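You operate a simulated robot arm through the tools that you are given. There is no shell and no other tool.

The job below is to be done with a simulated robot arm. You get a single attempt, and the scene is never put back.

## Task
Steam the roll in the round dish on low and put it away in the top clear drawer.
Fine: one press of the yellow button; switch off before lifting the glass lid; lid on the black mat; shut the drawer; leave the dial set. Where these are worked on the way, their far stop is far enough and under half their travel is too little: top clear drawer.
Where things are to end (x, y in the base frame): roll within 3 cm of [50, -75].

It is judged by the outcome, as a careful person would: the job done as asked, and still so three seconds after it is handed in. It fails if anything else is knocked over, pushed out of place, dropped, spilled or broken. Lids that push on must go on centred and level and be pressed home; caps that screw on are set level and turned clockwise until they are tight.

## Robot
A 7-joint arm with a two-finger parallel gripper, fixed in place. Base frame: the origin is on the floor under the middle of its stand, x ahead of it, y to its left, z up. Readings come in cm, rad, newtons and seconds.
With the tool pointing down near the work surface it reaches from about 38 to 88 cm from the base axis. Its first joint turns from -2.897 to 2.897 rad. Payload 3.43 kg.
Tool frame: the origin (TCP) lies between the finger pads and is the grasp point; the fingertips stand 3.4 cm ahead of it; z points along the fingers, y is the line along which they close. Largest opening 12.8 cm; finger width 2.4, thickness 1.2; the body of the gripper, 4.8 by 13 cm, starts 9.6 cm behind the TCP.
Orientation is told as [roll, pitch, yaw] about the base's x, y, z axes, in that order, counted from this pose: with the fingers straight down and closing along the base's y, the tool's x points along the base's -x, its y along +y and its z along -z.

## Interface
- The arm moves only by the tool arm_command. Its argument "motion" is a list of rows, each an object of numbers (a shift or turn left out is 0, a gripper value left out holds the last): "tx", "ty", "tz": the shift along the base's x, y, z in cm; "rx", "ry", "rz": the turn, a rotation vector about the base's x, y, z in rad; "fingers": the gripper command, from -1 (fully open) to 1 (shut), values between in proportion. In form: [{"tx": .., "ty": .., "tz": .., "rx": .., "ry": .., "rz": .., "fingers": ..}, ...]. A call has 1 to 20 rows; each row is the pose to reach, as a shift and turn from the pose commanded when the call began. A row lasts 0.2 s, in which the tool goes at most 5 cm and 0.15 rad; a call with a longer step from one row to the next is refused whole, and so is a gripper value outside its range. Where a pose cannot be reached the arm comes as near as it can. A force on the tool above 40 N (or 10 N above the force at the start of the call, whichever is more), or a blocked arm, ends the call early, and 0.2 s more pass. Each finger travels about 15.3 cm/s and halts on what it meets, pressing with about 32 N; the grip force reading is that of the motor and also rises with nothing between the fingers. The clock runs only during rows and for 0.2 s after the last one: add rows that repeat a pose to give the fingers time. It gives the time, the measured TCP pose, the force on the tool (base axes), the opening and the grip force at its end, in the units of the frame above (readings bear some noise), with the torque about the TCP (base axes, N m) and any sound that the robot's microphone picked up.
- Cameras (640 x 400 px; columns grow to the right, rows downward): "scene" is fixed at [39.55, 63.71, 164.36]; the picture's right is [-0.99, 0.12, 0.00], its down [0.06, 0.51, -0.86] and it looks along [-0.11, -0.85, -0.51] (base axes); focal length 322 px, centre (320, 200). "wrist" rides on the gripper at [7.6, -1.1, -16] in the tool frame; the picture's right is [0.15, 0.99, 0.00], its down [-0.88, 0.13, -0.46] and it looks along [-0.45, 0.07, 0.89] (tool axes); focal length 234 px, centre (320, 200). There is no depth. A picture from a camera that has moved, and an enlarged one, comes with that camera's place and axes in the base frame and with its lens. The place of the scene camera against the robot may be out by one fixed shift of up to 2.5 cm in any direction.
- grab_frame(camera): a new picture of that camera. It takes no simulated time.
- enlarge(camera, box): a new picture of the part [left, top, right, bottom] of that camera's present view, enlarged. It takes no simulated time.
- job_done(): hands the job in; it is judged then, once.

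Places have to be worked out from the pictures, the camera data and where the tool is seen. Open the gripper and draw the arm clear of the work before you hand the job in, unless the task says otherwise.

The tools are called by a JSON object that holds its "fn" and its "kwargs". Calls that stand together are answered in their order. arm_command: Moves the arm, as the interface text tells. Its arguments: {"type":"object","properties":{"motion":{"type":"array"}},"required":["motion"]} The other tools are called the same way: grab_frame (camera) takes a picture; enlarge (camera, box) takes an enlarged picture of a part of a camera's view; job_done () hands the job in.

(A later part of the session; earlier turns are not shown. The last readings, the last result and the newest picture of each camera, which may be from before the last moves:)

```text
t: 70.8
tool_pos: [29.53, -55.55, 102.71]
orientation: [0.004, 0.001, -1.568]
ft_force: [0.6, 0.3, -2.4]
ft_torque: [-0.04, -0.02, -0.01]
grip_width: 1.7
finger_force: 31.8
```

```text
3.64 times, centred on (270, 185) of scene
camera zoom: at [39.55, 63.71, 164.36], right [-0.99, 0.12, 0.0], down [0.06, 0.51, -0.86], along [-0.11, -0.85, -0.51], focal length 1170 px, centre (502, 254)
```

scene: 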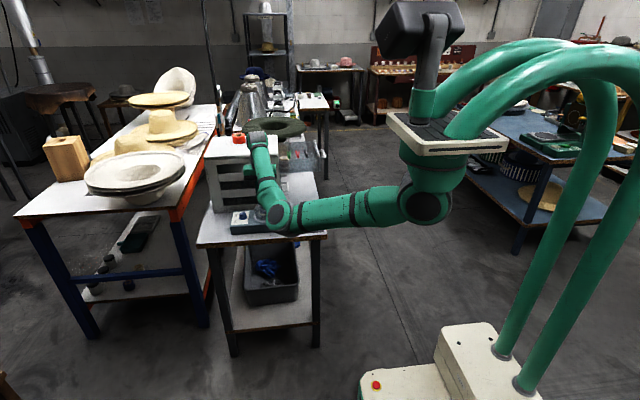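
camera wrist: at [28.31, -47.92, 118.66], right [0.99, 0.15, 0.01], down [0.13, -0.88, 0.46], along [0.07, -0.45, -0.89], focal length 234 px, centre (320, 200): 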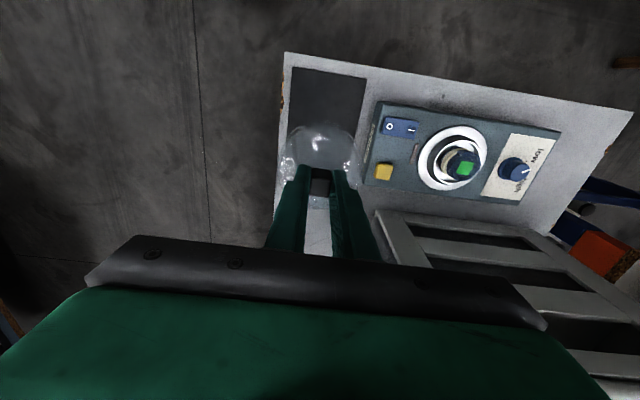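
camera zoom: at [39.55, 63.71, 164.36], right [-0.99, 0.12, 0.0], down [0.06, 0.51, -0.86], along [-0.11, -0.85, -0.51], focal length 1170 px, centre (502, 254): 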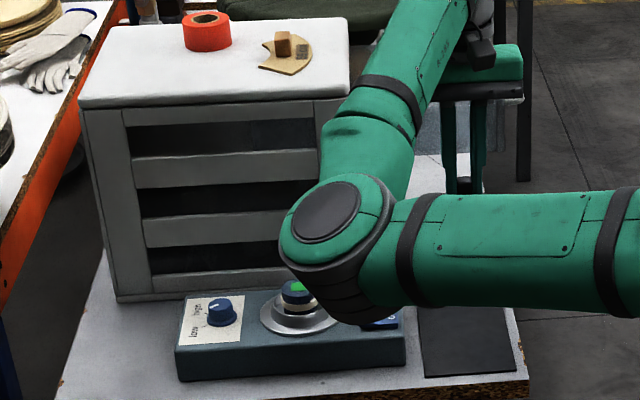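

The roll (dark blue, green label) stayed in the dish, and the lid hangs over the mat. I lower it, slowing near the mat.

{"fn": "arm_command", "kwargs": {"motion": [{"tz": -2}, {"tz": -4}, {"tz": -6}, {"tz": -8}, {"tz": -9.5}, {"tz": -10.5}, {"tz": -11}, {"tz": -11}]}}

{"fn": "grab_frame", "kwargs": {"camera": "wrist"}}

{"fn": "enlarge", "kwargs": {"camera": "scene", "box": [210, 130, 330, 240]}}

```text
t: 72.6
tool_pos: [29.66, -55.69, 91.58]
orientation: [0.006, 0.001, -1.57]
ft_force: [0.2, -0.6, -1.4]
ft_torque: [-0.03, -0.01, 0.0]
grip_width: 1.72
finger_force: 31.8
```

```text
taken
camera wrist: at [28.45, -47.99, 107.61], right [0.99, 0.15, 0.01], down [0.13, -0.88, 0.46], along [0.07, -0.45, -0.89], focal length 234 px, centre (320, 200)
```

wrist: 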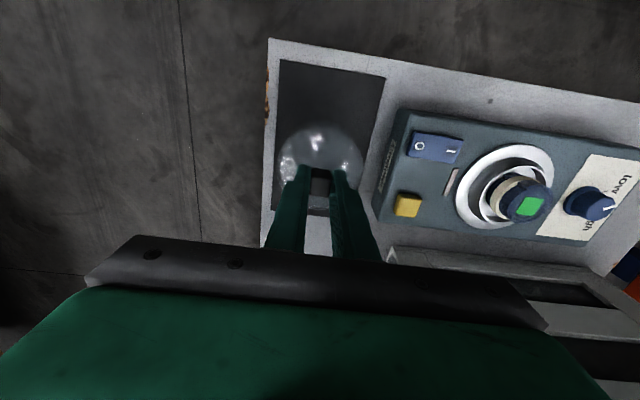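

```text
3.64 times, centred on (270, 185) of scene
camera zoom: at [39.55, 63.71, 164.36], right [-0.99, 0.12, 0.0], down [0.06, 0.51, -0.86], along [-0.11, -0.85, -0.51], focal length 1170 px, centre (502, 254)
```

zoom: 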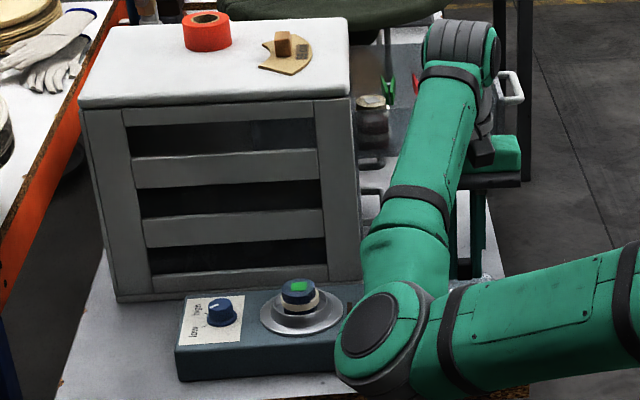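

Almost down. I lower in small steps until the mat is felt.

{"fn": "arm_command", "kwargs": {"motion": [{"tz": -0.2}, {"tz": -0.4}, {"tz": -0.6}, {"tz": -0.8}]}}

```text
t: 73.6
tool_pos: [29.59, -55.58, 90.79]
orientation: [0.006, 0.002, -1.569]
ft_force: [-0.3, -1.2, -0.6]
ft_torque: [-0.01, -0.01, 0.0]
grip_width: 1.71
finger_force: 31.8
```

{"fn": "arm_command", "kwargs": {"motion": [{"tz": -0.15}, {"tz": -0.3}, {"tz": -0.45}]}}

{"fn": "enlarge", "kwargs": {"camera": "wrist", "box": [260, 40, 400, 200]}}

```text
t: 74.4
tool_pos: [29.45, -55.5, 90.48]
orientation: [0.004, 0.001, -1.571]
ft_force: [-0.1, 0.2, -0.5]
ft_torque: [-0.01, -0.01, 0.05]
grip_width: 1.69
finger_force: 32.4
```

```text
2.50 times, centred on (330, 120) of wrist
camera zoom: at [28.41, -47.94, 106.46], right [0.99, 0.15, 0.01], down [0.13, -0.88, 0.46], along [0.07, -0.45, -0.89], focal length 585 px, centre (295, 400)
```

zoom: 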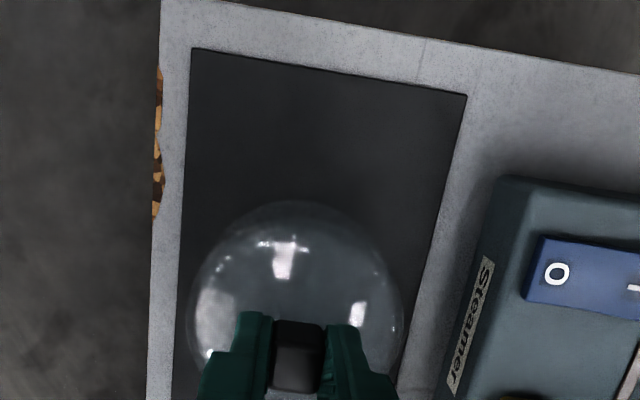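

{"fn": "arm_command", "kwargs": {"motion": [{"tz": -0.15}, {"tz": -0.3}, {"tz": -0.45}]}}

```text
t: 75.2
tool_pos: [29.57, -55.58, 90.02]
orientation: [0.004, 0.002, -1.57]
ft_force: [0.5, 0.0, -0.8]
ft_torque: [0.02, -0.02, 0.0]
grip_width: 1.7
finger_force: 31.9
```

{"fn": "arm_command", "kwargs": {"motion": [{"tz": -0.15}, {"tz": -0.3}, {"tz": -0.45}]}}

{"fn": "enlarge", "kwargs": {"camera": "wrist", "box": [260, 40, 400, 200]}}

```text
t: 76.0
tool_pos: [29.66, -55.61, 89.47]
orientation: [0.006, 0.001, -1.57]
ft_force: [-0.1, 0.5, -1.1]
ft_torque: [0.0, 0.02, 0.01]
grip_width: 1.71
finger_force: 32.0
```

```text
2.50 times, centred on (330, 120) of wrist
camera zoom: at [28.48, -47.98, 105.54], right [0.99, 0.15, 0.01], down [0.13, -0.88, 0.46], along [0.07, -0.45, -0.89], focal length 585 px, centre (295, 400)
```

zoom: 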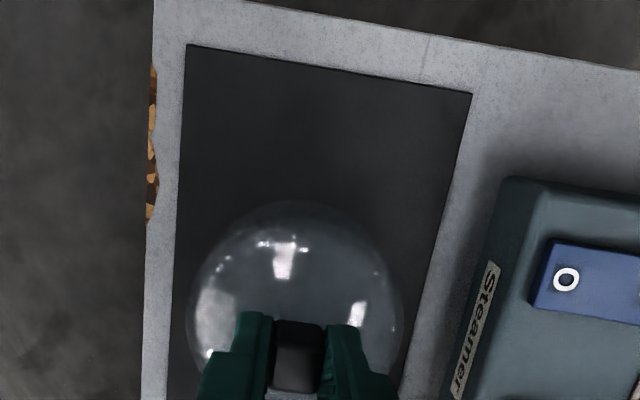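

{"fn": "arm_command", "kwargs": {"motion": [{"tz": -0.1}, {"tz": -0.2}, {"tz": -0.3}, {"tz": -0.4}]}}

```text
t: 77.0
tool_pos: [29.51, -55.59, 89.13]
orientation: [0.005, 0.0, -1.57]
ft_force: [0.2, 0.4, 0.2]
ft_torque: [-0.01, -0.01, 0.01]
grip_width: 1.68
finger_force: 31.7
```

{"fn": "arm_command", "kwargs": {"motion": [{"tz": -0.1}, {"tz": -0.2}, {"tz": -0.3}]}}

{"fn": "enlarge", "kwargs": {"camera": "wrist", "box": [260, 40, 400, 200]}}

{"fn": "enlarge", "kwargs": {"camera": "scene", "box": [250, 170, 340, 240]}}

```text
t: 77.8
tool_pos: [29.7, -55.48, 89.02]
orientation: [0.007, 0.0, -1.568]
ft_force: [4.7, 1.8, 10.5]
ft_torque: [0.24, 0.01, -0.1]
grip_width: 1.73
finger_force: 32.1
```

```text
2.50 times, centred on (330, 120) of wrist
camera zoom: at [28.42, -47.93, 104.98], right [0.99, 0.15, 0.01], down [0.13, -0.88, 0.46], along [0.07, -0.45, -0.89], focal length 585 px, centre (295, 400)
```

zoom: 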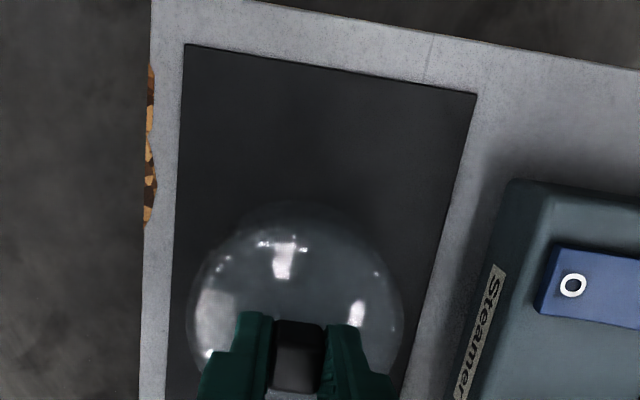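

```text
5.71 times, centred on (295, 205) of scene
camera zoom: at [39.55, 63.71, 164.36], right [-0.99, 0.12, 0.0], down [0.06, 0.51, -0.86], along [-0.11, -0.85, -0.51], focal length 1839 px, centre (463, 171)
```

zoom: 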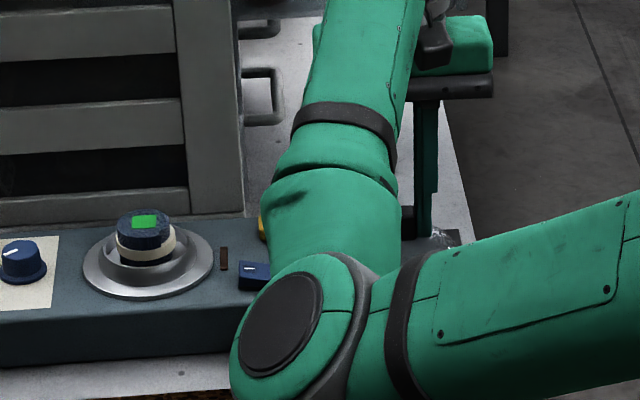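

The lid has reached the mat (10 N upward force at z 89.0). I ease off slightly, open the fingers and rise straight up.

{"fn": "arm_command", "kwargs": {"motion": [{"tz": 0.12}, {"tz": 0.12, "fingers": 0.8}, {"tz": 0.12, "fingers": 0.6}, {"tz": 0.12, "fingers": 0.3}, {"tz": 0.12, "fingers": 0.3}, {"tz": 2}, {"tz": 5}, {"tz": 9}, {"tz": 12}, {"tz": 12}]}}

{"fn": "grab_frame", "kwargs": {"camera": "wrist"}}

{"fn": "enlarge", "kwargs": {"camera": "scene", "box": [210, 130, 330, 240]}}

```text
t: 80.0
tool_pos: [29.6, -55.6, 100.89]
orientation: [0.005, 0.002, -1.569]
ft_force: [0.3, -0.2, 0.1]
ft_torque: [0.03, 0.03, -0.01]
grip_width: 4.48
finger_force: 0.1
```

```text
taken
camera wrist: at [28.43, -48.11, 116.94], right [0.99, 0.15, 0.01], down [0.13, -0.88, 0.46], along [0.07, -0.45, -0.89], focal length 234 px, centre (320, 200)
```

wrist: 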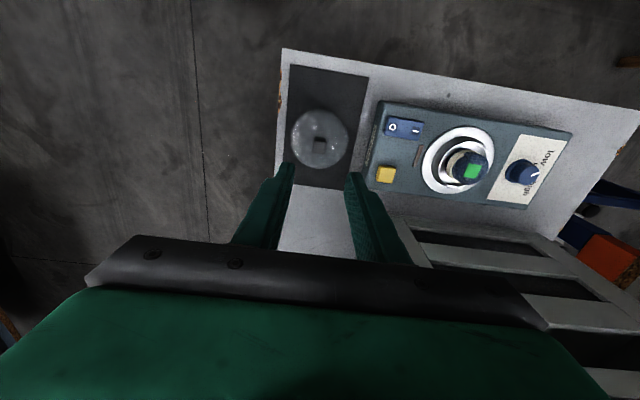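

```text
3.64 times, centred on (270, 185) of scene
camera zoom: at [39.55, 63.71, 164.36], right [-0.99, 0.12, 0.0], down [0.06, 0.51, -0.86], along [-0.11, -0.85, -0.51], focal length 1170 px, centre (502, 254)
```

zoom: 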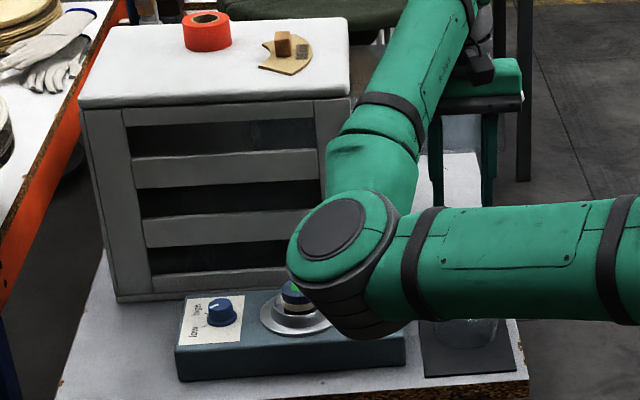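

The lid stands on the mat. Now I examine the roll in the dish.

{"fn": "enlarge", "kwargs": {"camera": "wrist", "box": [400, 110, 520, 210]}}

{"fn": "enlarge", "kwargs": {"camera": "wrist", "box": [270, 60, 390, 200]}}

```text
4.00 times, centred on (460, 160) of wrist
camera zoom: at [28.43, -48.11, 116.94], right [0.99, 0.15, 0.01], down [0.13, -0.88, 0.46], along [0.07, -0.45, -0.89], focal length 937 px, centre (-240, 360)
```

zoom: 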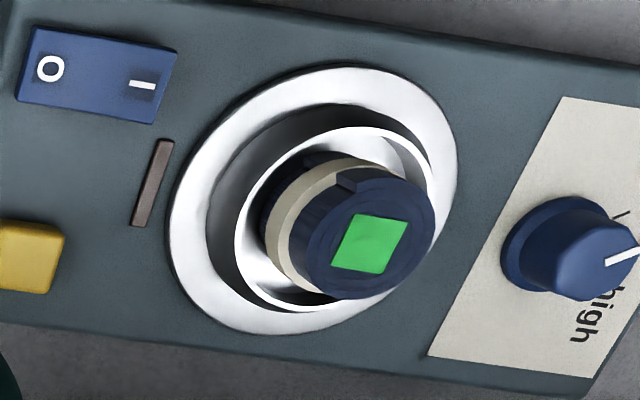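

```text
2.86 times, centred on (330, 130) of wrist
camera zoom: at [28.43, -48.11, 116.94], right [0.99, 0.15, 0.01], down [0.13, -0.88, 0.46], along [0.07, -0.45, -0.89], focal length 669 px, centre (291, 400)
```

zoom: 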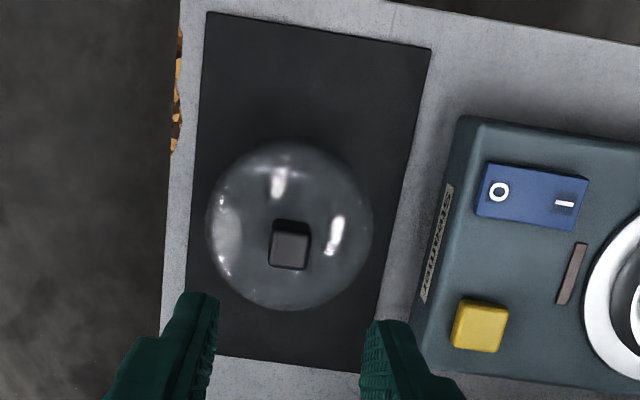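

The lid stands fully on the mat. The roll is a ~4.6 cm wide cylinder, top z ≈ 88.5, centred near (49.45, -55.4). I move above it with fingers opened to ~7 cm.

{"fn": "arm_command", "kwargs": {"motion": [{"tx": 4, "fingers": -0.1}, {"tx": 8}, {"tx": 12}, {"tx": 16}, {"tx": 19.2, "ty": 0.1}, {"tx": 19.85, "ty": 0.1}, {"tx": 19.85, "ty": 0.1}]}}

{"fn": "enlarge", "kwargs": {"camera": "wrist", "box": [240, 90, 400, 210]}}

```text
t: 81.6
tool_pos: [49.65, -55.56, 100.82]
orientation: [0.008, -0.001, -1.568]
ft_force: [-0.5, -0.4, -0.1]
ft_torque: [-0.01, -0.03, 0.02]
grip_width: 7.04
finger_force: 0.0
```

```text
3.33 times, centred on (320, 150) of wrist
camera zoom: at [48.41, -47.86, 116.85], right [0.99, 0.15, 0.01], down [0.13, -0.88, 0.46], along [0.07, -0.45, -0.89], focal length 781 px, centre (320, 367)
```

zoom: 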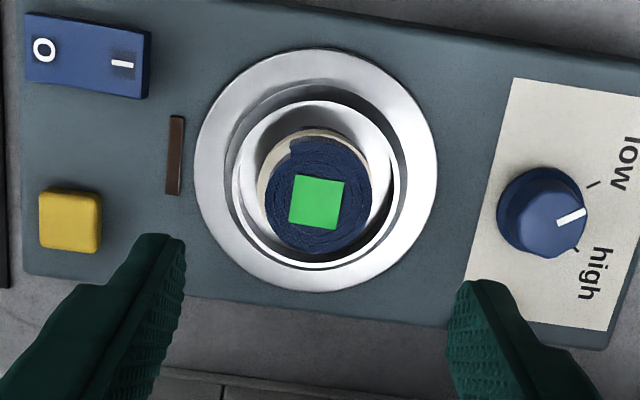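

The roll's axis is at ≈ (49.5, -55.5), top z ≈ 88.4, diameter ≈ 4 cm. I descend with fingers around it, keeping tips above the dish ring.

{"fn": "arm_command", "kwargs": {"motion": [{"tx": -0.08, "tz": -3}, {"tx": -0.08, "tz": -6}, {"tx": -0.08, "tz": -8.5}, {"tx": -0.08, "tz": -10}, {"tx": -0.08, "tz": -11}, {"tx": -0.08, "tz": -11.5}, {"tx": -0.08, "tz": -11.5}]}}

{"fn": "grab_frame", "kwargs": {"camera": "wrist"}}

{"fn": "enlarge", "kwargs": {"camera": "wrist", "box": [240, 90, 400, 210]}}

```text
t: 83.2
tool_pos: [49.29, -55.31, 89.38]
orientation: [0.007, 0.0, -1.57]
ft_force: [3.3, -0.7, 10.4]
ft_torque: [-0.06, -0.51, -0.06]
grip_width: 7.28
finger_force: 1.8
```

```text
taken
camera wrist: at [48.14, -47.75, 105.37], right [0.99, 0.15, 0.01], down [0.13, -0.88, 0.46], along [0.07, -0.45, -0.89], focal length 234 px, centre (320, 200)
```

wrist: 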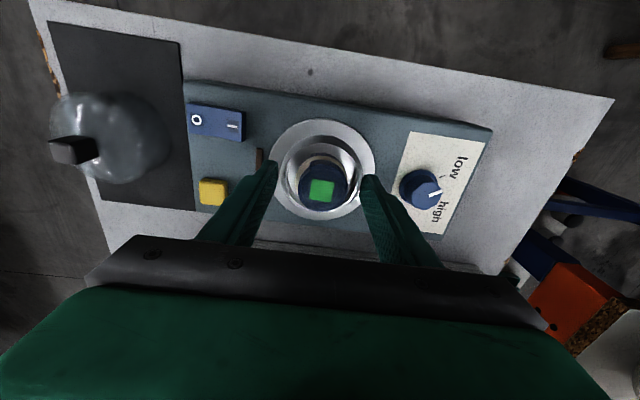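

```text
3.33 times, centred on (320, 150) of wrist
camera zoom: at [48.14, -47.75, 105.37], right [0.99, 0.15, 0.01], down [0.13, -0.88, 0.46], along [0.07, -0.45, -0.89], focal length 781 px, centre (320, 367)
```

zoom: 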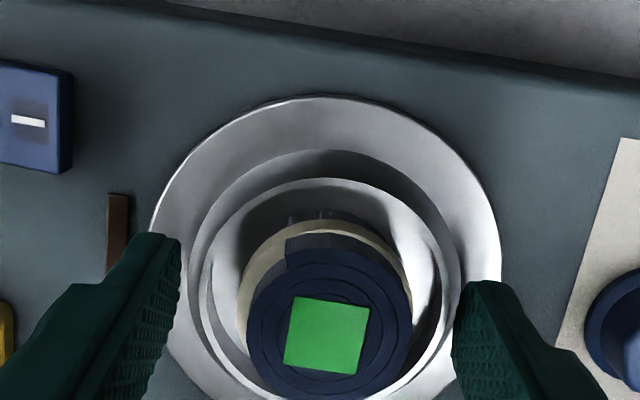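

The fingertips touched the raised dish ring at z ≈ 86.0. I raise 0.5 cm and, once clear, close onto the roll.

{"fn": "arm_command", "kwargs": {"motion": [{"tz": 0.5}, {"tz": 0.5}]}}

{"fn": "enlarge", "kwargs": {"camera": "wrist", "box": [240, 90, 400, 210]}}

```text
t: 83.8
tool_pos: [49.33, -55.25, 89.81]
orientation: [0.006, 0.001, -1.57]
ft_force: [0.7, -0.2, 0.3]
ft_torque: [0.01, -0.02, 0.01]
grip_width: 7.04
finger_force: 0.0
```

```text
3.33 times, centred on (320, 150) of wrist
camera zoom: at [48.14, -47.67, 105.84], right [0.99, 0.15, 0.01], down [0.13, -0.88, 0.46], along [0.07, -0.45, -0.89], focal length 781 px, centre (320, 367)
```

zoom: 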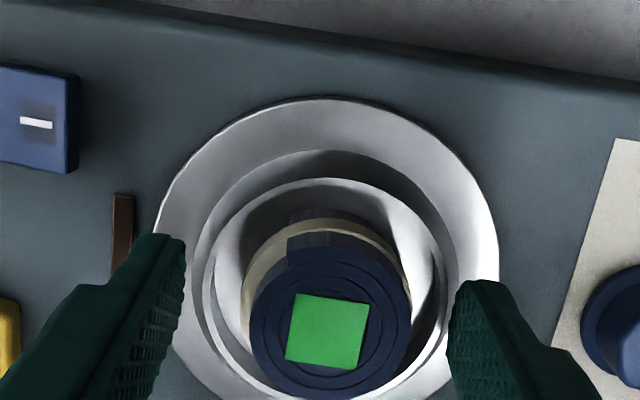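

Clear of the ring. The roll is 0.27 cm to +x of the tool axis; I shift and close on it.

{"fn": "arm_command", "kwargs": {"motion": [{"tx": 0.25, "ty": -0.1}, {"tx": 0.25, "ty": -0.1, "fingers": 0.1}, {"tx": 0.25, "ty": -0.1, "tz": -0.1, "fingers": 0.25}, {"tx": 0.25, "ty": -0.1, "tz": -0.1, "fingers": 0.4}, {"tx": 0.25, "ty": -0.1, "tz": -0.1, "fingers": 0.6}, {"tx": 0.25, "ty": -0.1, "tz": -0.1, "fingers": 0.8}, {"tx": 0.25, "ty": -0.1, "tz": -0.1, "fingers": 0.8}]}}

{"fn": "enlarge", "kwargs": {"camera": "wrist", "box": [240, 90, 400, 210]}}

```text
t: 85.4
tool_pos: [49.37, -55.37, 89.93]
orientation: [0.006, 0.001, -1.57]
ft_force: [0.3, -0.6, 0.2]
ft_torque: [0.02, -0.02, -0.02]
grip_width: 4.21
finger_force: 32.0
```

```text
3.33 times, centred on (320, 150) of wrist
camera zoom: at [48.33, -47.85, 105.82], right [0.99, 0.15, 0.01], down [0.13, -0.88, 0.46], along [0.07, -0.45, -0.89], focal length 781 px, centre (320, 367)
```

zoom: 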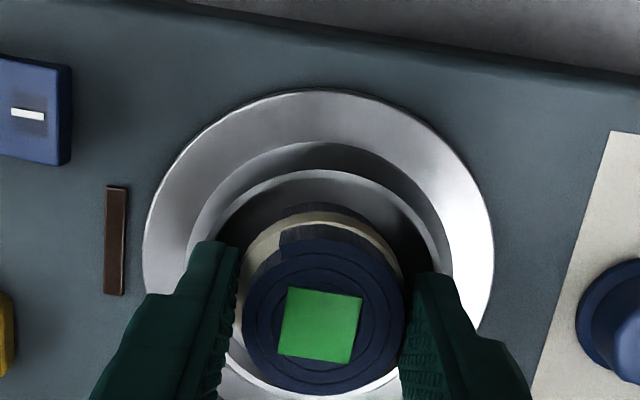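

Gripped at 4.21 cm. I lift a little and check that the roll comes along.

{"fn": "arm_command", "kwargs": {"motion": [{"tz": 0.3, "fingers": 1.0}, {"tz": 0.7}, {"tz": 1.2}, {"tz": 1.8}]}}

{"fn": "enlarge", "kwargs": {"camera": "wrist", "box": [240, 90, 400, 210]}}

```text
t: 86.4
tool_pos: [49.6, -55.49, 91.56]
orientation: [0.005, 0.001, -1.572]
ft_force: [-0.9, -0.4, -0.6]
ft_torque: [0.01, -0.01, 0.01]
grip_width: 4.23
finger_force: 31.4
```

```text
3.33 times, centred on (320, 150) of wrist
camera zoom: at [48.47, -47.88, 107.55], right [0.99, 0.15, 0.01], down [0.13, -0.88, 0.46], along [0.07, -0.45, -0.89], focal length 781 px, centre (320, 367)
```

zoom: 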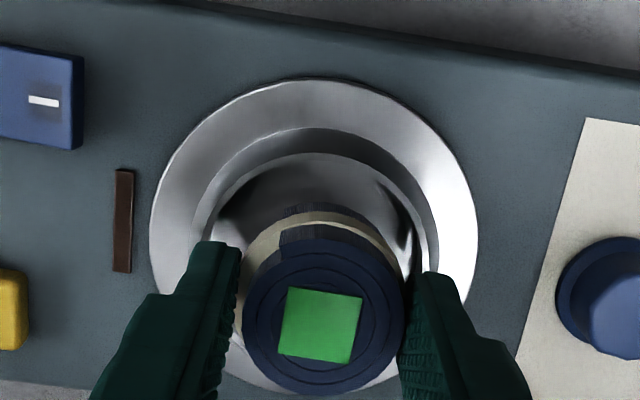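

The roll is securely held. I lift it to z ≈ 114 and bring it to x ≈ 31.6 before moving over the open drawer.

{"fn": "arm_command", "kwargs": {"motion": [{"tz": 3}, {"tz": 7}, {"tz": 11}, {"tz": 15}, {"tz": 19}, {"tz": 22.5}, {"tz": 22.5, "tx": -4}, {"tz": 22.5, "tx": -8}, {"tz": 22.5, "tx": -12}, {"tz": 22.5, "tx": -16}, {"tz": 22.5, "tx": -18}, {"tz": 22.5, "tx": -18}]}}

{"fn": "grab_frame", "kwargs": {"camera": "wrist"}}

{"fn": "enlarge", "kwargs": {"camera": "scene", "box": [200, 80, 340, 240]}}

```text
t: 89.0
tool_pos: [31.47, -55.51, 114.3]
orientation: [0.005, 0.002, -1.568]
ft_force: [0.5, 0.0, -0.9]
ft_torque: [0.0, -0.02, 0.03]
grip_width: 4.23
finger_force: 31.1
```

```text
taken
camera wrist: at [30.34, -47.95, 130.28], right [0.99, 0.15, 0.01], down [0.13, -0.88, 0.46], along [0.07, -0.45, -0.89], focal length 234 px, centre (320, 200)
```

wrist: 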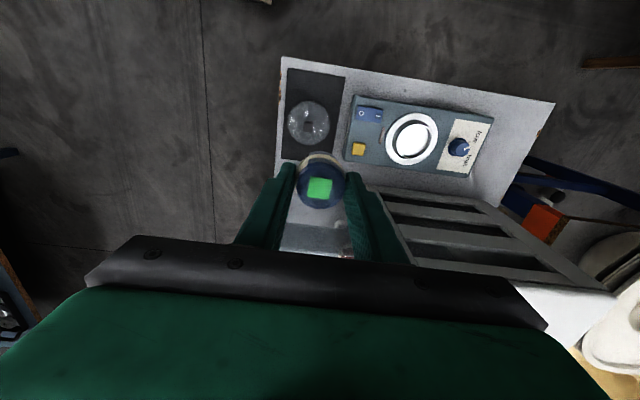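

```text
2.50 times, centred on (270, 160) of scene
camera zoom: at [39.55, 63.71, 164.36], right [-0.99, 0.12, 0.0], down [0.06, 0.51, -0.86], along [-0.11, -0.85, -0.51], focal length 804 px, centre (445, 300)
```

zoom: 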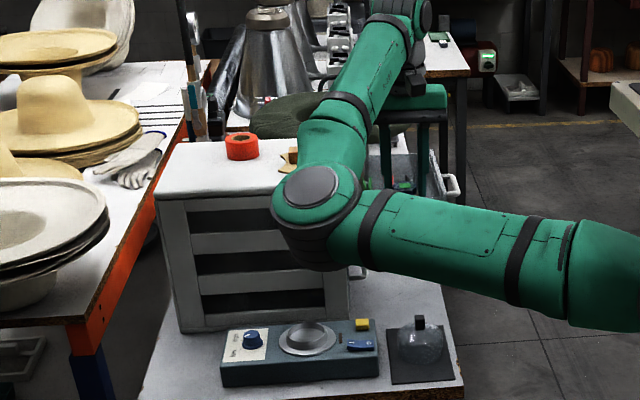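

Device, lid and mat are in order. I raise slightly and move over the open drawer to y = -75.

{"fn": "arm_command", "kwargs": {"motion": [{"tz": 1, "ty": -4}, {"tz": 1, "ty": -8}, {"tz": 1, "ty": -12}, {"tz": 1, "ty": -16}, {"tz": 1, "ty": -19}, {"tz": 1, "ty": -19.5}, {"tz": 1, "ty": -19.5}]}}

{"fn": "grab_frame", "kwargs": {"camera": "wrist"}}

{"fn": "enlarge", "kwargs": {"camera": "scene", "box": [230, 80, 340, 200]}}

```text
t: 90.6
tool_pos: [31.66, -74.83, 114.93]
orientation: [0.007, 0.004, -1.569]
ft_force: [0.2, -0.6, -0.3]
ft_torque: [0.03, 0.03, -0.01]
grip_width: 4.19
finger_force: 31.9
```

```text
taken
camera wrist: at [30.55, -67.33, 130.96], right [0.99, 0.15, 0.01], down [0.13, -0.88, 0.46], along [0.07, -0.45, -0.89], focal length 234 px, centre (320, 200)
```

wrist: 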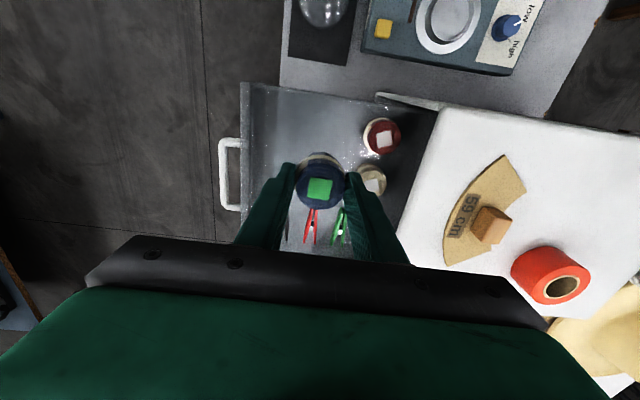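

```text
3.33 times, centred on (285, 140) of scene
camera zoom: at [39.55, 63.71, 164.36], right [-0.99, 0.12, 0.0], down [0.06, 0.51, -0.86], along [-0.11, -0.85, -0.51], focal length 1072 px, centre (437, 400)
```

zoom: 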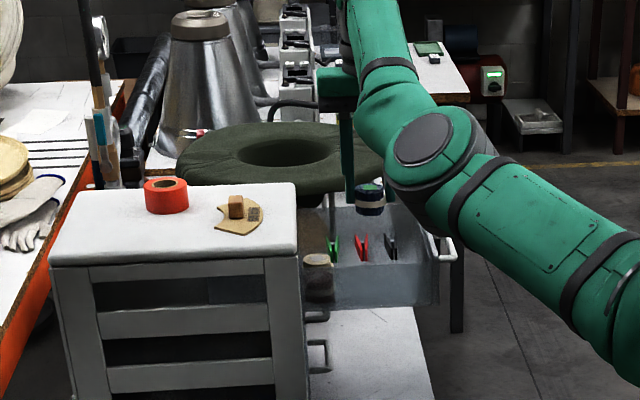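

The handle bar is at x ≈ 19.95, so the drawer is out 18.45 cm and (31.6, -75) is the right spot; it is free. I lower the roll into the drawer.

{"fn": "arm_command", "kwargs": {"motion": [{"tz": -2}, {"tz": -4}, {"tz": -6}, {"tz": -8}, {"tz": -9.3}, {"tz": -10}, {"tz": -10}]}}

{"fn": "grab_frame", "kwargs": {"camera": "wrist"}}

{"fn": "enlarge", "kwargs": {"camera": "scene", "box": [250, 100, 340, 180]}}

```text
t: 92.2
tool_pos: [31.58, -74.84, 104.77]
orientation: [0.005, 0.002, -1.571]
ft_force: [0.3, -0.3, -0.5]
ft_torque: [0.02, -0.01, 0.0]
grip_width: 4.25
finger_force: 31.9
```

```text
taken
camera wrist: at [30.37, -67.31, 120.87], right [0.99, 0.15, 0.01], down [0.13, -0.88, 0.46], along [0.07, -0.45, -0.89], focal length 234 px, centre (320, 200)
```

wrist: 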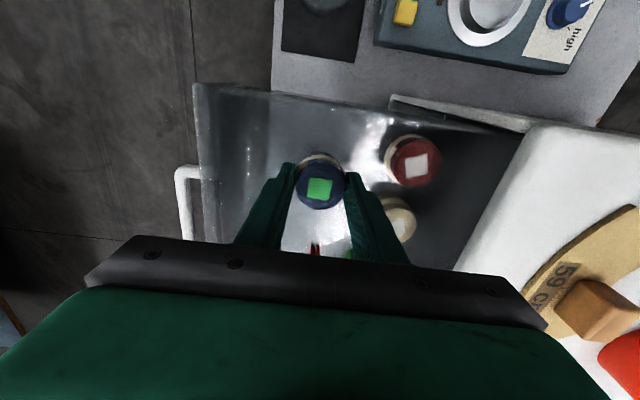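

```text
5.00 times, centred on (295, 140) of scene
camera zoom: at [39.55, 63.71, 164.36], right [-0.99, 0.12, 0.0], down [0.06, 0.51, -0.86], along [-0.11, -0.85, -0.51], focal length 1609 px, centre (445, 500)
```

zoom: 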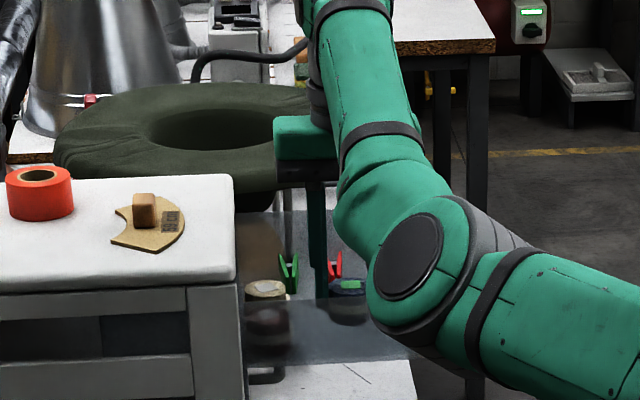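

The roll is inside the drawer, just above its floor. I lower in small steps until it touches.

{"fn": "arm_command", "kwargs": {"motion": [{"tz": -0.2}, {"tz": -0.4}, {"tz": -0.6}, {"tz": -0.8}]}}

```text
t: 93.2
tool_pos: [31.64, -74.91, 104.15]
orientation: [0.003, 0.001, -1.57]
ft_force: [-0.1, 1.1, -0.7]
ft_torque: [-0.02, 0.03, -0.03]
grip_width: 4.23
finger_force: 31.6
```

{"fn": "arm_command", "kwargs": {"motion": [{"tz": -0.2}, {"tz": -0.4}, {"tz": -0.6}]}}

{"fn": "enlarge", "kwargs": {"camera": "scene", "box": [270, 120, 330, 180]}}

```text
t: 94.0
tool_pos: [31.6, -74.95, 103.48]
orientation: [0.005, 0.0, -1.57]
ft_force: [0.1, -0.4, -1.6]
ft_torque: [-0.03, -0.01, 0.04]
grip_width: 4.22
finger_force: 31.9
```

```text
6.67 times, centred on (300, 150) of scene
camera zoom: at [39.55, 63.71, 164.36], right [-0.99, 0.12, 0.0], down [0.06, 0.51, -0.86], along [-0.11, -0.85, -0.51], focal length 2145 px, centre (453, 533)
```

zoom: 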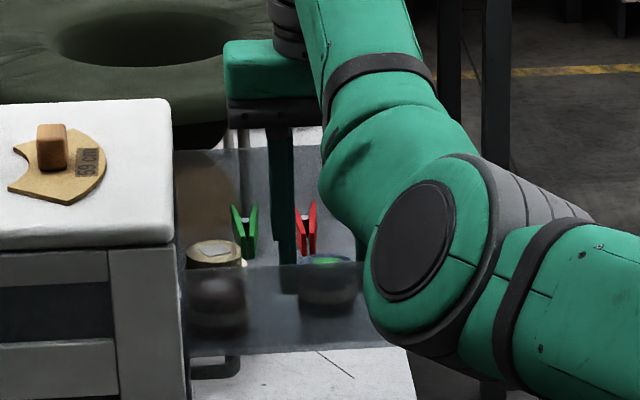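

{"fn": "arm_command", "kwargs": {"motion": [{"tz": -0.15}, {"tz": -0.3}, {"tz": -0.45}]}}

```text
t: 94.8
tool_pos: [31.56, -74.93, 103.31]
orientation: [0.007, -0.003, -1.568]
ft_force: [0.9, 0.3, 20.3]
ft_torque: [0.18, 0.26, 0.0]
grip_width: 4.21
finger_force: 31.9
```

The roll is on the drawer floor (20 N). I ease up, open gently to about 5.6 cm and rise.

{"fn": "arm_command", "kwargs": {"motion": [{"tz": 0.25}, {"tz": 0.25, "fingers": 0.32}, {"tz": 0.25, "fingers": 0.25}, {"tz": 0.25, "fingers": 0.12}, {"tz": 0.25, "fingers": 0.12}, {"tz": 1.5}, {"tz": 4}, {"tz": 8}, {"tz": 11}, {"tz": 11}]}}

{"fn": "grab_frame", "kwargs": {"camera": "wrist"}}

{"fn": "enlarge", "kwargs": {"camera": "scene", "box": [250, 100, 340, 180]}}

```text
t: 97.0
tool_pos: [31.52, -74.98, 114.13]
orientation: [0.005, 0.0, -1.572]
ft_force: [-0.8, 0.2, 0.4]
ft_torque: [0.02, -0.01, 0.0]
grip_width: 5.63
finger_force: 0.1
```

```text
taken
camera wrist: at [30.42, -67.4, 130.07], right [0.99, 0.15, 0.01], down [0.13, -0.88, 0.46], along [0.07, -0.45, -0.89], focal length 234 px, centre (320, 200)
```

wrist: 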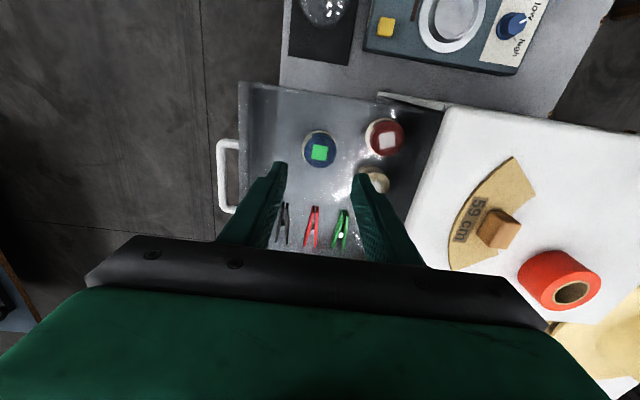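

```text
5.00 times, centred on (295, 140) of scene
camera zoom: at [39.55, 63.71, 164.36], right [-0.99, 0.12, 0.0], down [0.06, 0.51, -0.86], along [-0.11, -0.85, -0.51], focal length 1609 px, centre (445, 500)
```

zoom: 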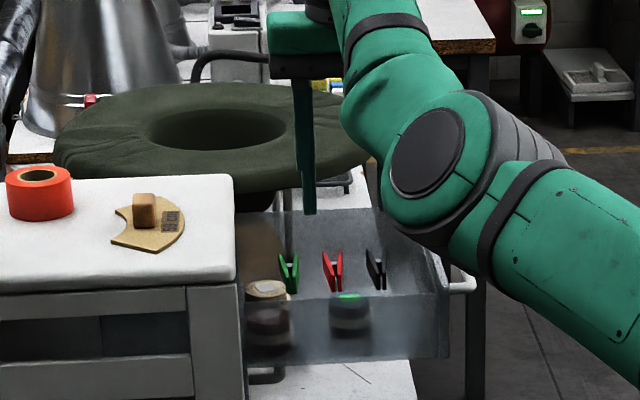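

The roll stands upright at ≈ (31.4, -74.9) in the open drawer (closed → ≈ (49.9, -74.9)). Now I go back over the handle with the -0.45 rad tilt to push the drawer shut.

{"fn": "arm_command", "kwargs": {"motion": [{"tz": 1.5, "tx": -3, "fingers": 0.56}, {"tz": 1.5, "tx": -7, "ty": -1}, {"tz": 1.5, "tx": -11, "ty": -2}, {"tz": 1.5, "tx": -11.5, "ty": -3, "rx": -0.1}, {"tz": 1.5, "tx": -11.5, "ty": -3, "rx": -0.2}, {"tz": 1.5, "tx": -11.5, "ty": -3, "rx": -0.3}, {"tz": 0, "tx": -11.5, "ty": -3, "rx": -0.4}, {"tz": -2, "tx": -11.5, "ty": -3, "rx": -0.45}, {"tz": -4, "tx": -11.5, "ty": -3, "rx": -0.45}, {"tz": -4, "tx": -11.5, "ty": -3, "rx": -0.45}]}}

{"fn": "enlarge", "kwargs": {"camera": "wrist", "box": [250, 60, 430, 270]}}

{"fn": "enlarge", "kwargs": {"camera": "scene", "box": [250, 100, 340, 180]}}

```text
t: 99.2
tool_pos: [20.23, -77.94, 110.37]
orientation: [0.005, -0.451, -1.569]
ft_force: [0.1, 0.0, 0.9]
ft_torque: [0.02, 0.0, 0.0]
grip_width: 2.82
finger_force: 0.1
```

```text
1.90 times, centred on (340, 165) of wrist
camera zoom: at [19.01, -64.16, 121.48], right [0.99, 0.14, -0.06], down [0.13, -0.59, 0.79], along [0.07, -0.79, -0.61], focal length 446 px, centre (282, 267)
```

zoom: 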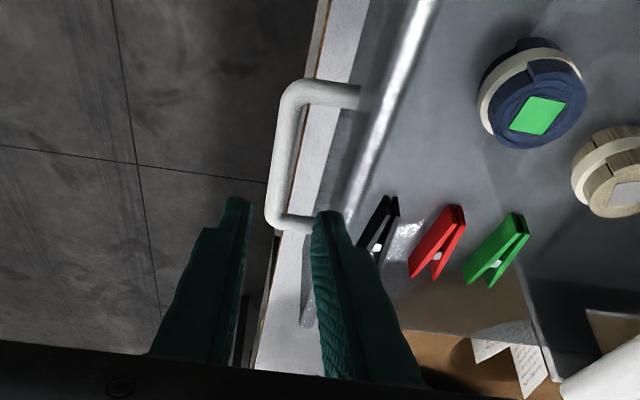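

```text
5.00 times, centred on (295, 140) of scene
camera zoom: at [39.55, 63.71, 164.36], right [-0.99, 0.12, 0.0], down [0.06, 0.51, -0.86], along [-0.11, -0.85, -0.51], focal length 1609 px, centre (445, 500)
```

zoom: 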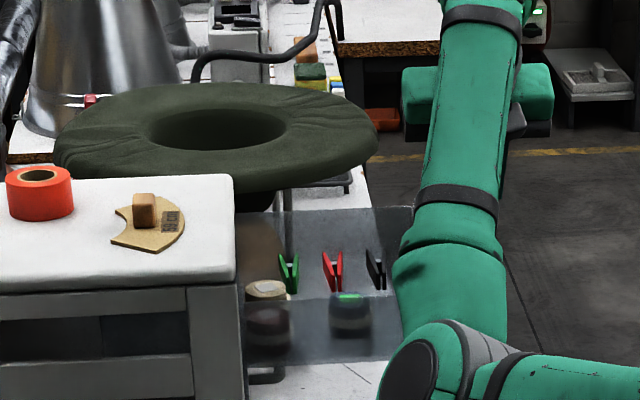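

The bar (x ≈ 20.0) lies between the fingers. I shift 0.2 cm and descend onto it as before, then grip.

{"fn": "arm_command", "kwargs": {"motion": [{"tx": -0.2, "tz": -2}, {"tx": -0.2, "tz": -4}, {"tx": -0.2, "tz": -5.8}, {"tx": -0.2, "tz": -7.0}, {"tx": -0.2, "tz": -7.5}, {"tx": -0.2, "tz": -7.5}]}}

{"fn": "enlarge", "kwargs": {"camera": "wrist", "box": [250, 60, 430, 270]}}

```text
t: 100.0
tool_pos: [20.27, -78.18, 105.39]
orientation: [0.009, -0.468, -1.571]
ft_force: [0.3, -1.9, 10.3]
ft_torque: [0.17, -0.32, 0.02]
grip_width: 2.85
finger_force: 0.5
stopped in row 4: the force on the tool passed its limit at 54 N (the readings are from after the stop); the commanded pose is now the measured one
```

```text
1.90 times, centred on (340, 165) of wrist
camera zoom: at [18.94, -64.22, 116.29], right [0.99, 0.13, -0.06], down [0.13, -0.58, 0.81], along [0.07, -0.8, -0.59], focal length 446 px, centre (282, 267)
```

zoom: 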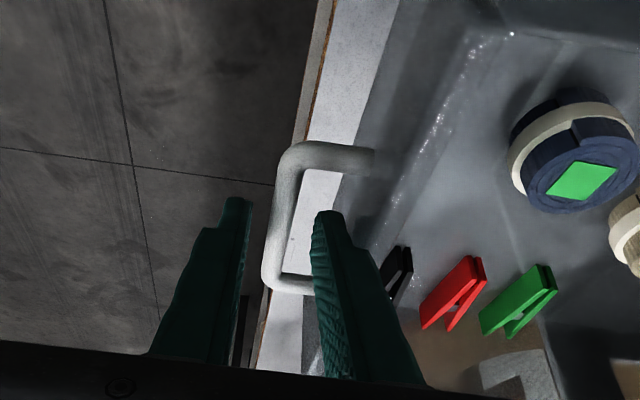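

Something blocked the descent at z ≈ 105.4 (54 N). I look closely at where the fingertips are relative to the bar and the drawer front before moving.

{"fn": "enlarge", "kwargs": {"camera": "wrist", "box": [290, 110, 390, 220]}}

{"fn": "enlarge", "kwargs": {"camera": "scene", "box": [280, 100, 340, 180]}}

{"fn": "grab_frame", "kwargs": {"camera": "wrist"}}

```text
3.64 times, centred on (340, 165) of wrist
camera zoom: at [18.94, -64.22, 116.29], right [0.99, 0.13, -0.06], down [0.13, -0.58, 0.81], along [0.07, -0.8, -0.59], focal length 852 px, centre (247, 327)
```

zoom: 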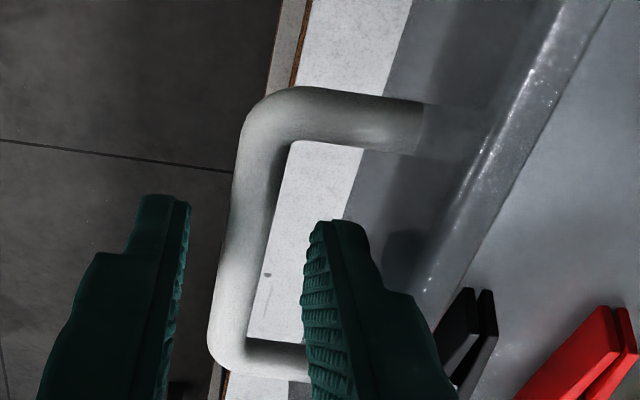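

```text
5.00 times, centred on (310, 140) of scene
camera zoom: at [39.55, 63.71, 164.36], right [-0.99, 0.12, 0.0], down [0.06, 0.51, -0.86], along [-0.11, -0.85, -0.51], focal length 1609 px, centre (370, 500)
```

zoom: 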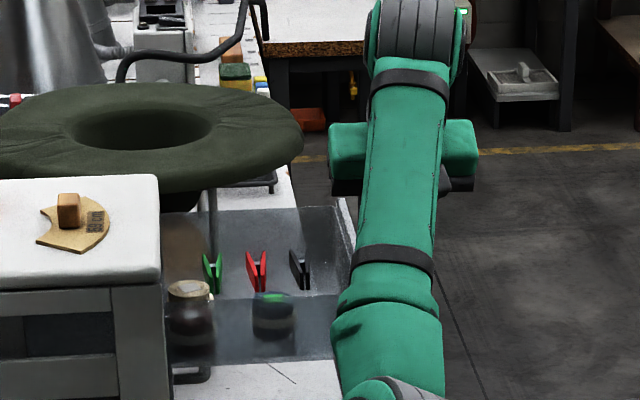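

```text
taken
camera wrist: at [18.94, -64.22, 116.29], right [0.99, 0.13, -0.06], down [0.13, -0.58, 0.81], along [0.07, -0.8, -0.59], focal length 234 px, centre (320, 200)
```

wrist: 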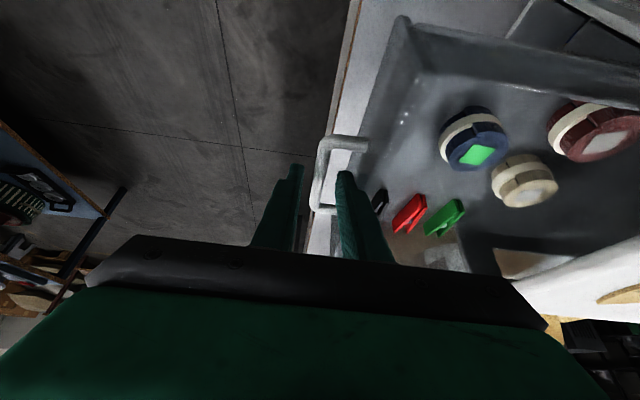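

The right finger's thicker shoulder rests on the drawer front's top edge. I back straight up; instead of regripping I'll push the bar shut from the outside with closed fingers.

{"fn": "arm_command", "kwargs": {"motion": [{"tz": 0.5}, {"tz": 2}, {"tz": 5}, {"tz": 8}, {"tz": 9, "rx": 0.018}, {"tz": 9, "rx": 0.018}]}}

{"fn": "grab_frame", "kwargs": {"camera": "wrist"}}

{"fn": "enlarge", "kwargs": {"camera": "scene", "box": [250, 100, 340, 180]}}

```text
t: 101.4
tool_pos: [20.16, -78.32, 114.38]
orientation: [0.009, -0.446, -1.572]
ft_force: [0.1, -0.3, 0.2]
ft_torque: [-0.01, -0.03, -0.02]
grip_width: 2.81
finger_force: 0.0
```

```text
taken
camera wrist: at [18.97, -64.54, 125.5], right [0.99, 0.14, -0.06], down [0.13, -0.6, 0.79], along [0.07, -0.79, -0.61], focal length 234 px, centre (320, 200)
```

wrist: 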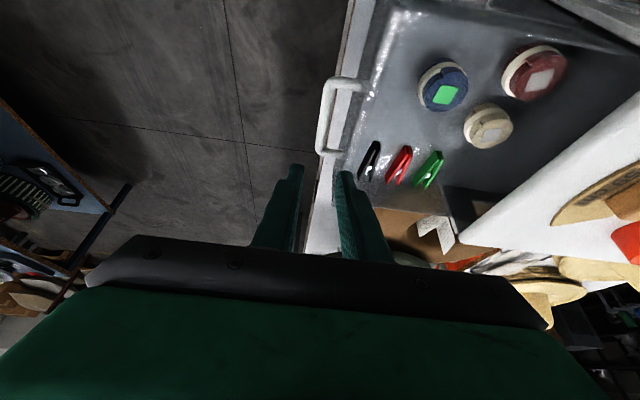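

```text
5.00 times, centred on (295, 140) of scene
camera zoom: at [39.55, 63.71, 164.36], right [-0.99, 0.12, 0.0], down [0.06, 0.51, -0.86], along [-0.11, -0.85, -0.51], focal length 1609 px, centre (445, 500)
```

zoom: 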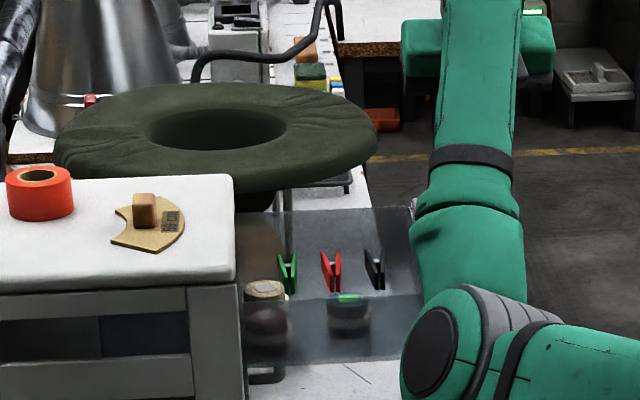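

The drawer and contents are unchanged. I close the fingers, step to the outside (-x) of the bar and lower beside it.

{"fn": "arm_command", "kwargs": {"motion": [{"tx": -1.5, "ty": -0.4, "fingers": 0.8}, {"tx": -3.2, "ty": -0.7, "fingers": 1.0}, {"tx": -3.2, "ty": -0.7, "tz": -2}, {"tx": -3.2, "ty": -0.7, "tz": -5}, {"tx": -3.2, "ty": -0.7, "tz": -8}, {"tx": -3.2, "ty": -0.7, "tz": -10}, {"tx": -3.2, "ty": -0.7, "tz": -10.3}, {"tx": -3.2, "ty": -0.7, "tz": -10.3}]}}

{"fn": "enlarge", "kwargs": {"camera": "wrist", "box": [250, 60, 430, 270]}}

```text
t: 103.2
tool_pos: [16.9, -78.94, 104.13]
orientation: [0.009, -0.447, -1.573]
ft_force: [-0.1, -0.2, -0.4]
ft_torque: [-0.02, -0.04, -0.01]
grip_width: 0.0
finger_force: 32.0
```

```text
1.90 times, centred on (340, 165) of wrist
camera zoom: at [15.72, -65.22, 115.14], right [0.99, 0.14, -0.06], down [0.13, -0.6, 0.79], along [0.07, -0.79, -0.61], focal length 446 px, centre (282, 267)
```

zoom: 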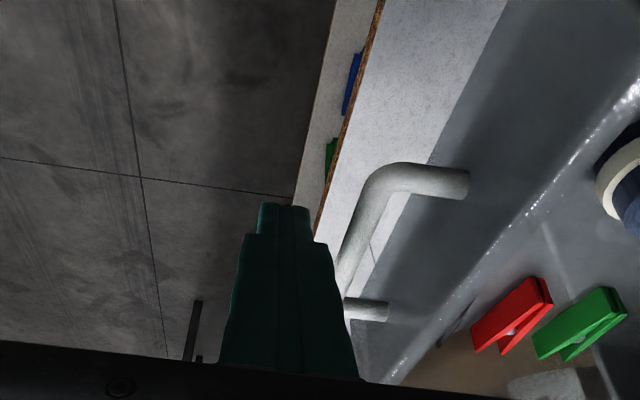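

The closed fingers stand just outside the bar. I lower slightly for a firm contact and push the drawer gently toward +x.

{"fn": "arm_command", "kwargs": {"motion": [{"tz": -0.9}, {"tz": -0.9, "tx": 0.5}, {"tz": -0.9, "tx": 1.0}, {"tz": -0.9, "tx": 1.5}, {"tz": -0.9, "tx": 2.0}, {"tz": -0.9, "tx": 2.7}, {"tz": -0.9, "tx": 3.5}, {"tz": -0.9, "tx": 4.3}, {"tz": -0.9, "tx": 5.1}, {"tz": -0.9, "tx": 5.9}, {"tz": -0.9, "tx": 6.7}, {"tz": -0.9, "tx": 7.5}, {"tz": -0.9, "tx": 8.3}]}}

{"fn": "enlarge", "kwargs": {"camera": "wrist", "box": [250, 60, 430, 270]}}

{"fn": "enlarge", "kwargs": {"camera": "scene", "box": [250, 100, 340, 180]}}

```text
t: 106.0
tool_pos: [25.21, -78.87, 102.93]
orientation: [0.008, -0.448, -1.571]
ft_force: [0.2, -0.1, 0.2]
ft_torque: [-0.04, 0.02, -0.01]
grip_width: 0.0
finger_force: 32.2
```

```text
1.90 times, centred on (340, 165) of wrist
camera zoom: at [24.14, -65.2, 114.17], right [0.99, 0.14, -0.06], down [0.13, -0.6, 0.79], along [0.07, -0.79, -0.61], focal length 446 px, centre (282, 267)
```

zoom: 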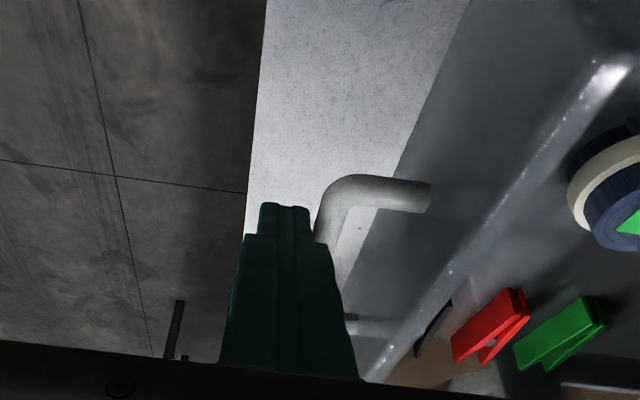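

```text
5.00 times, centred on (295, 140) of scene
camera zoom: at [39.55, 63.71, 164.36], right [-0.99, 0.12, 0.0], down [0.06, 0.51, -0.86], along [-0.11, -0.85, -0.51], focal length 1609 px, centre (445, 500)
```

zoom: 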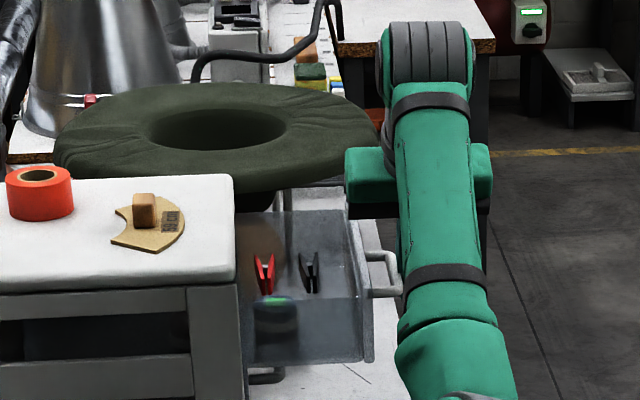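

The drawer slides in smoothly with the roll upright. I keep pushing.

{"fn": "arm_command", "kwargs": {"motion": [{"tx": 0.6}, {"tx": 1.3}, {"tx": 2.0}, {"tx": 2.7}, {"tx": 3.4}, {"tx": 4.1}, {"tx": 4.8}, {"tx": 5.5}, {"tx": 6.2}, {"tx": 6.9}, {"tx": 7.6}, {"tx": 8.1}]}}

{"fn": "enlarge", "kwargs": {"camera": "wrist", "box": [250, 60, 430, 270]}}

{"fn": "enlarge", "kwargs": {"camera": "scene", "box": [250, 100, 340, 180]}}

```text
t: 108.6
tool_pos: [33.35, -78.86, 103.12]
orientation: [0.009, -0.446, -1.571]
ft_force: [-0.5, 0.1, -0.3]
ft_torque: [-0.01, -0.02, 0.02]
grip_width: 0.01
finger_force: 32.4
```

```text
1.90 times, centred on (340, 165) of wrist
camera zoom: at [32.17, -65.14, 114.21], right [0.99, 0.14, -0.06], down [0.13, -0.6, 0.79], along [0.07, -0.79, -0.61], focal length 446 px, centre (282, 267)
```

zoom: 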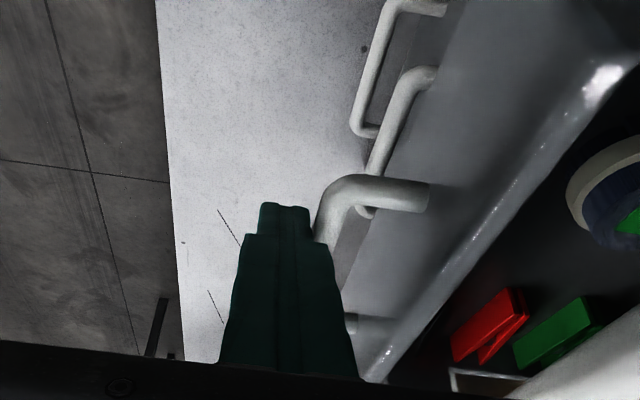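

```text
5.00 times, centred on (295, 140) of scene
camera zoom: at [39.55, 63.71, 164.36], right [-0.99, 0.12, 0.0], down [0.06, 0.51, -0.86], along [-0.11, -0.85, -0.51], focal length 1609 px, centre (445, 500)
```

zoom: 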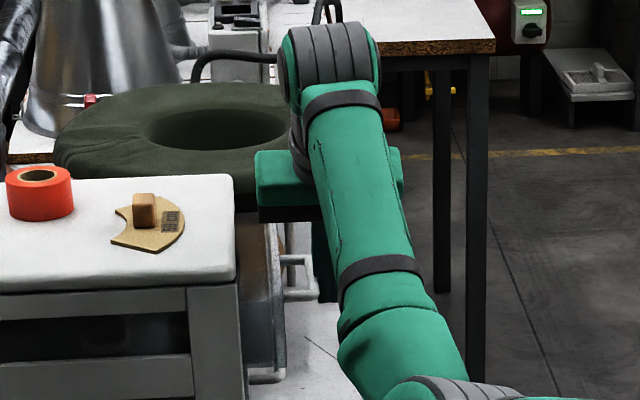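

Nearly shut. I push on in smaller steps until the stop is felt.

{"fn": "arm_command", "kwargs": {"motion": [{"tx": 0.4}, {"tx": 0.8}, {"tx": 1.2}, {"tx": 1.6}, {"tx": 2.0}, {"tx": 2.3}, {"tx": 2.6}, {"tx": 2.9}]}}

{"fn": "enlarge", "kwargs": {"camera": "wrist", "box": [250, 60, 430, 270]}}

```text
t: 110.4
tool_pos: [36.36, -78.87, 103.15]
orientation: [0.01, -0.447, -1.57]
ft_force: [-0.3, -0.1, -0.8]
ft_torque: [-0.02, -0.04, -0.01]
grip_width: 0.02
finger_force: 31.6
```

```text
1.90 times, centred on (340, 165) of wrist
camera zoom: at [35.09, -65.13, 114.26], right [0.99, 0.14, -0.06], down [0.13, -0.6, 0.79], along [0.07, -0.79, -0.61], focal length 446 px, centre (282, 267)
```

zoom: 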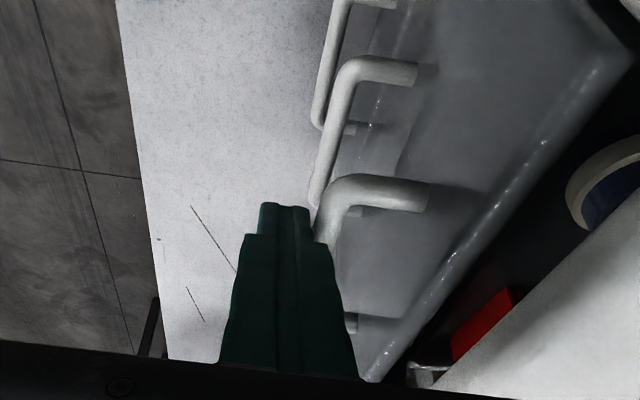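

{"fn": "arm_command", "kwargs": {"motion": [{"tx": 0.25}, {"tx": 0.5}, {"tx": 0.75}, {"tx": 1.0}, {"tx": 1.25}, {"tx": 1.5}]}}

{"fn": "enlarge", "kwargs": {"camera": "wrist", "box": [250, 60, 430, 270]}}

```text
t: 111.8
tool_pos: [37.01, -78.93, 103.09]
orientation: [0.004, -0.444, -1.578]
ft_force: [-13.0, 4.4, 2.5]
ft_torque: [0.05, 0.05, 0.14]
grip_width: 0.01
finger_force: 31.4
stopped in row 6: the force on the tool passed its limit at 43 N (the readings are from after the stop); the commanded pose is now the measured one
```

```text
1.90 times, centred on (340, 165) of wrist
camera zoom: at [36.05, -65.26, 114.28], right [0.99, 0.13, -0.06], down [0.12, -0.6, 0.79], along [0.06, -0.79, -0.61], focal length 446 px, centre (282, 267)
```

zoom: 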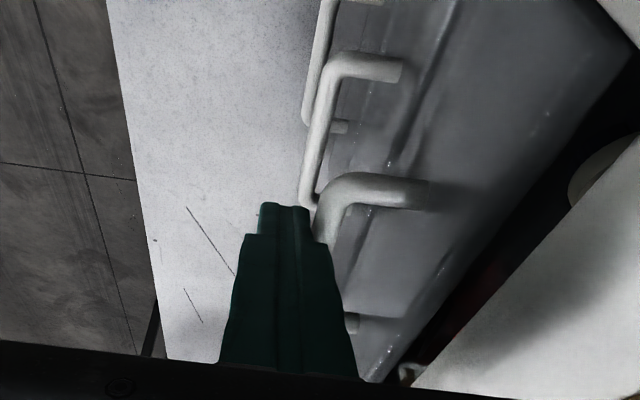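

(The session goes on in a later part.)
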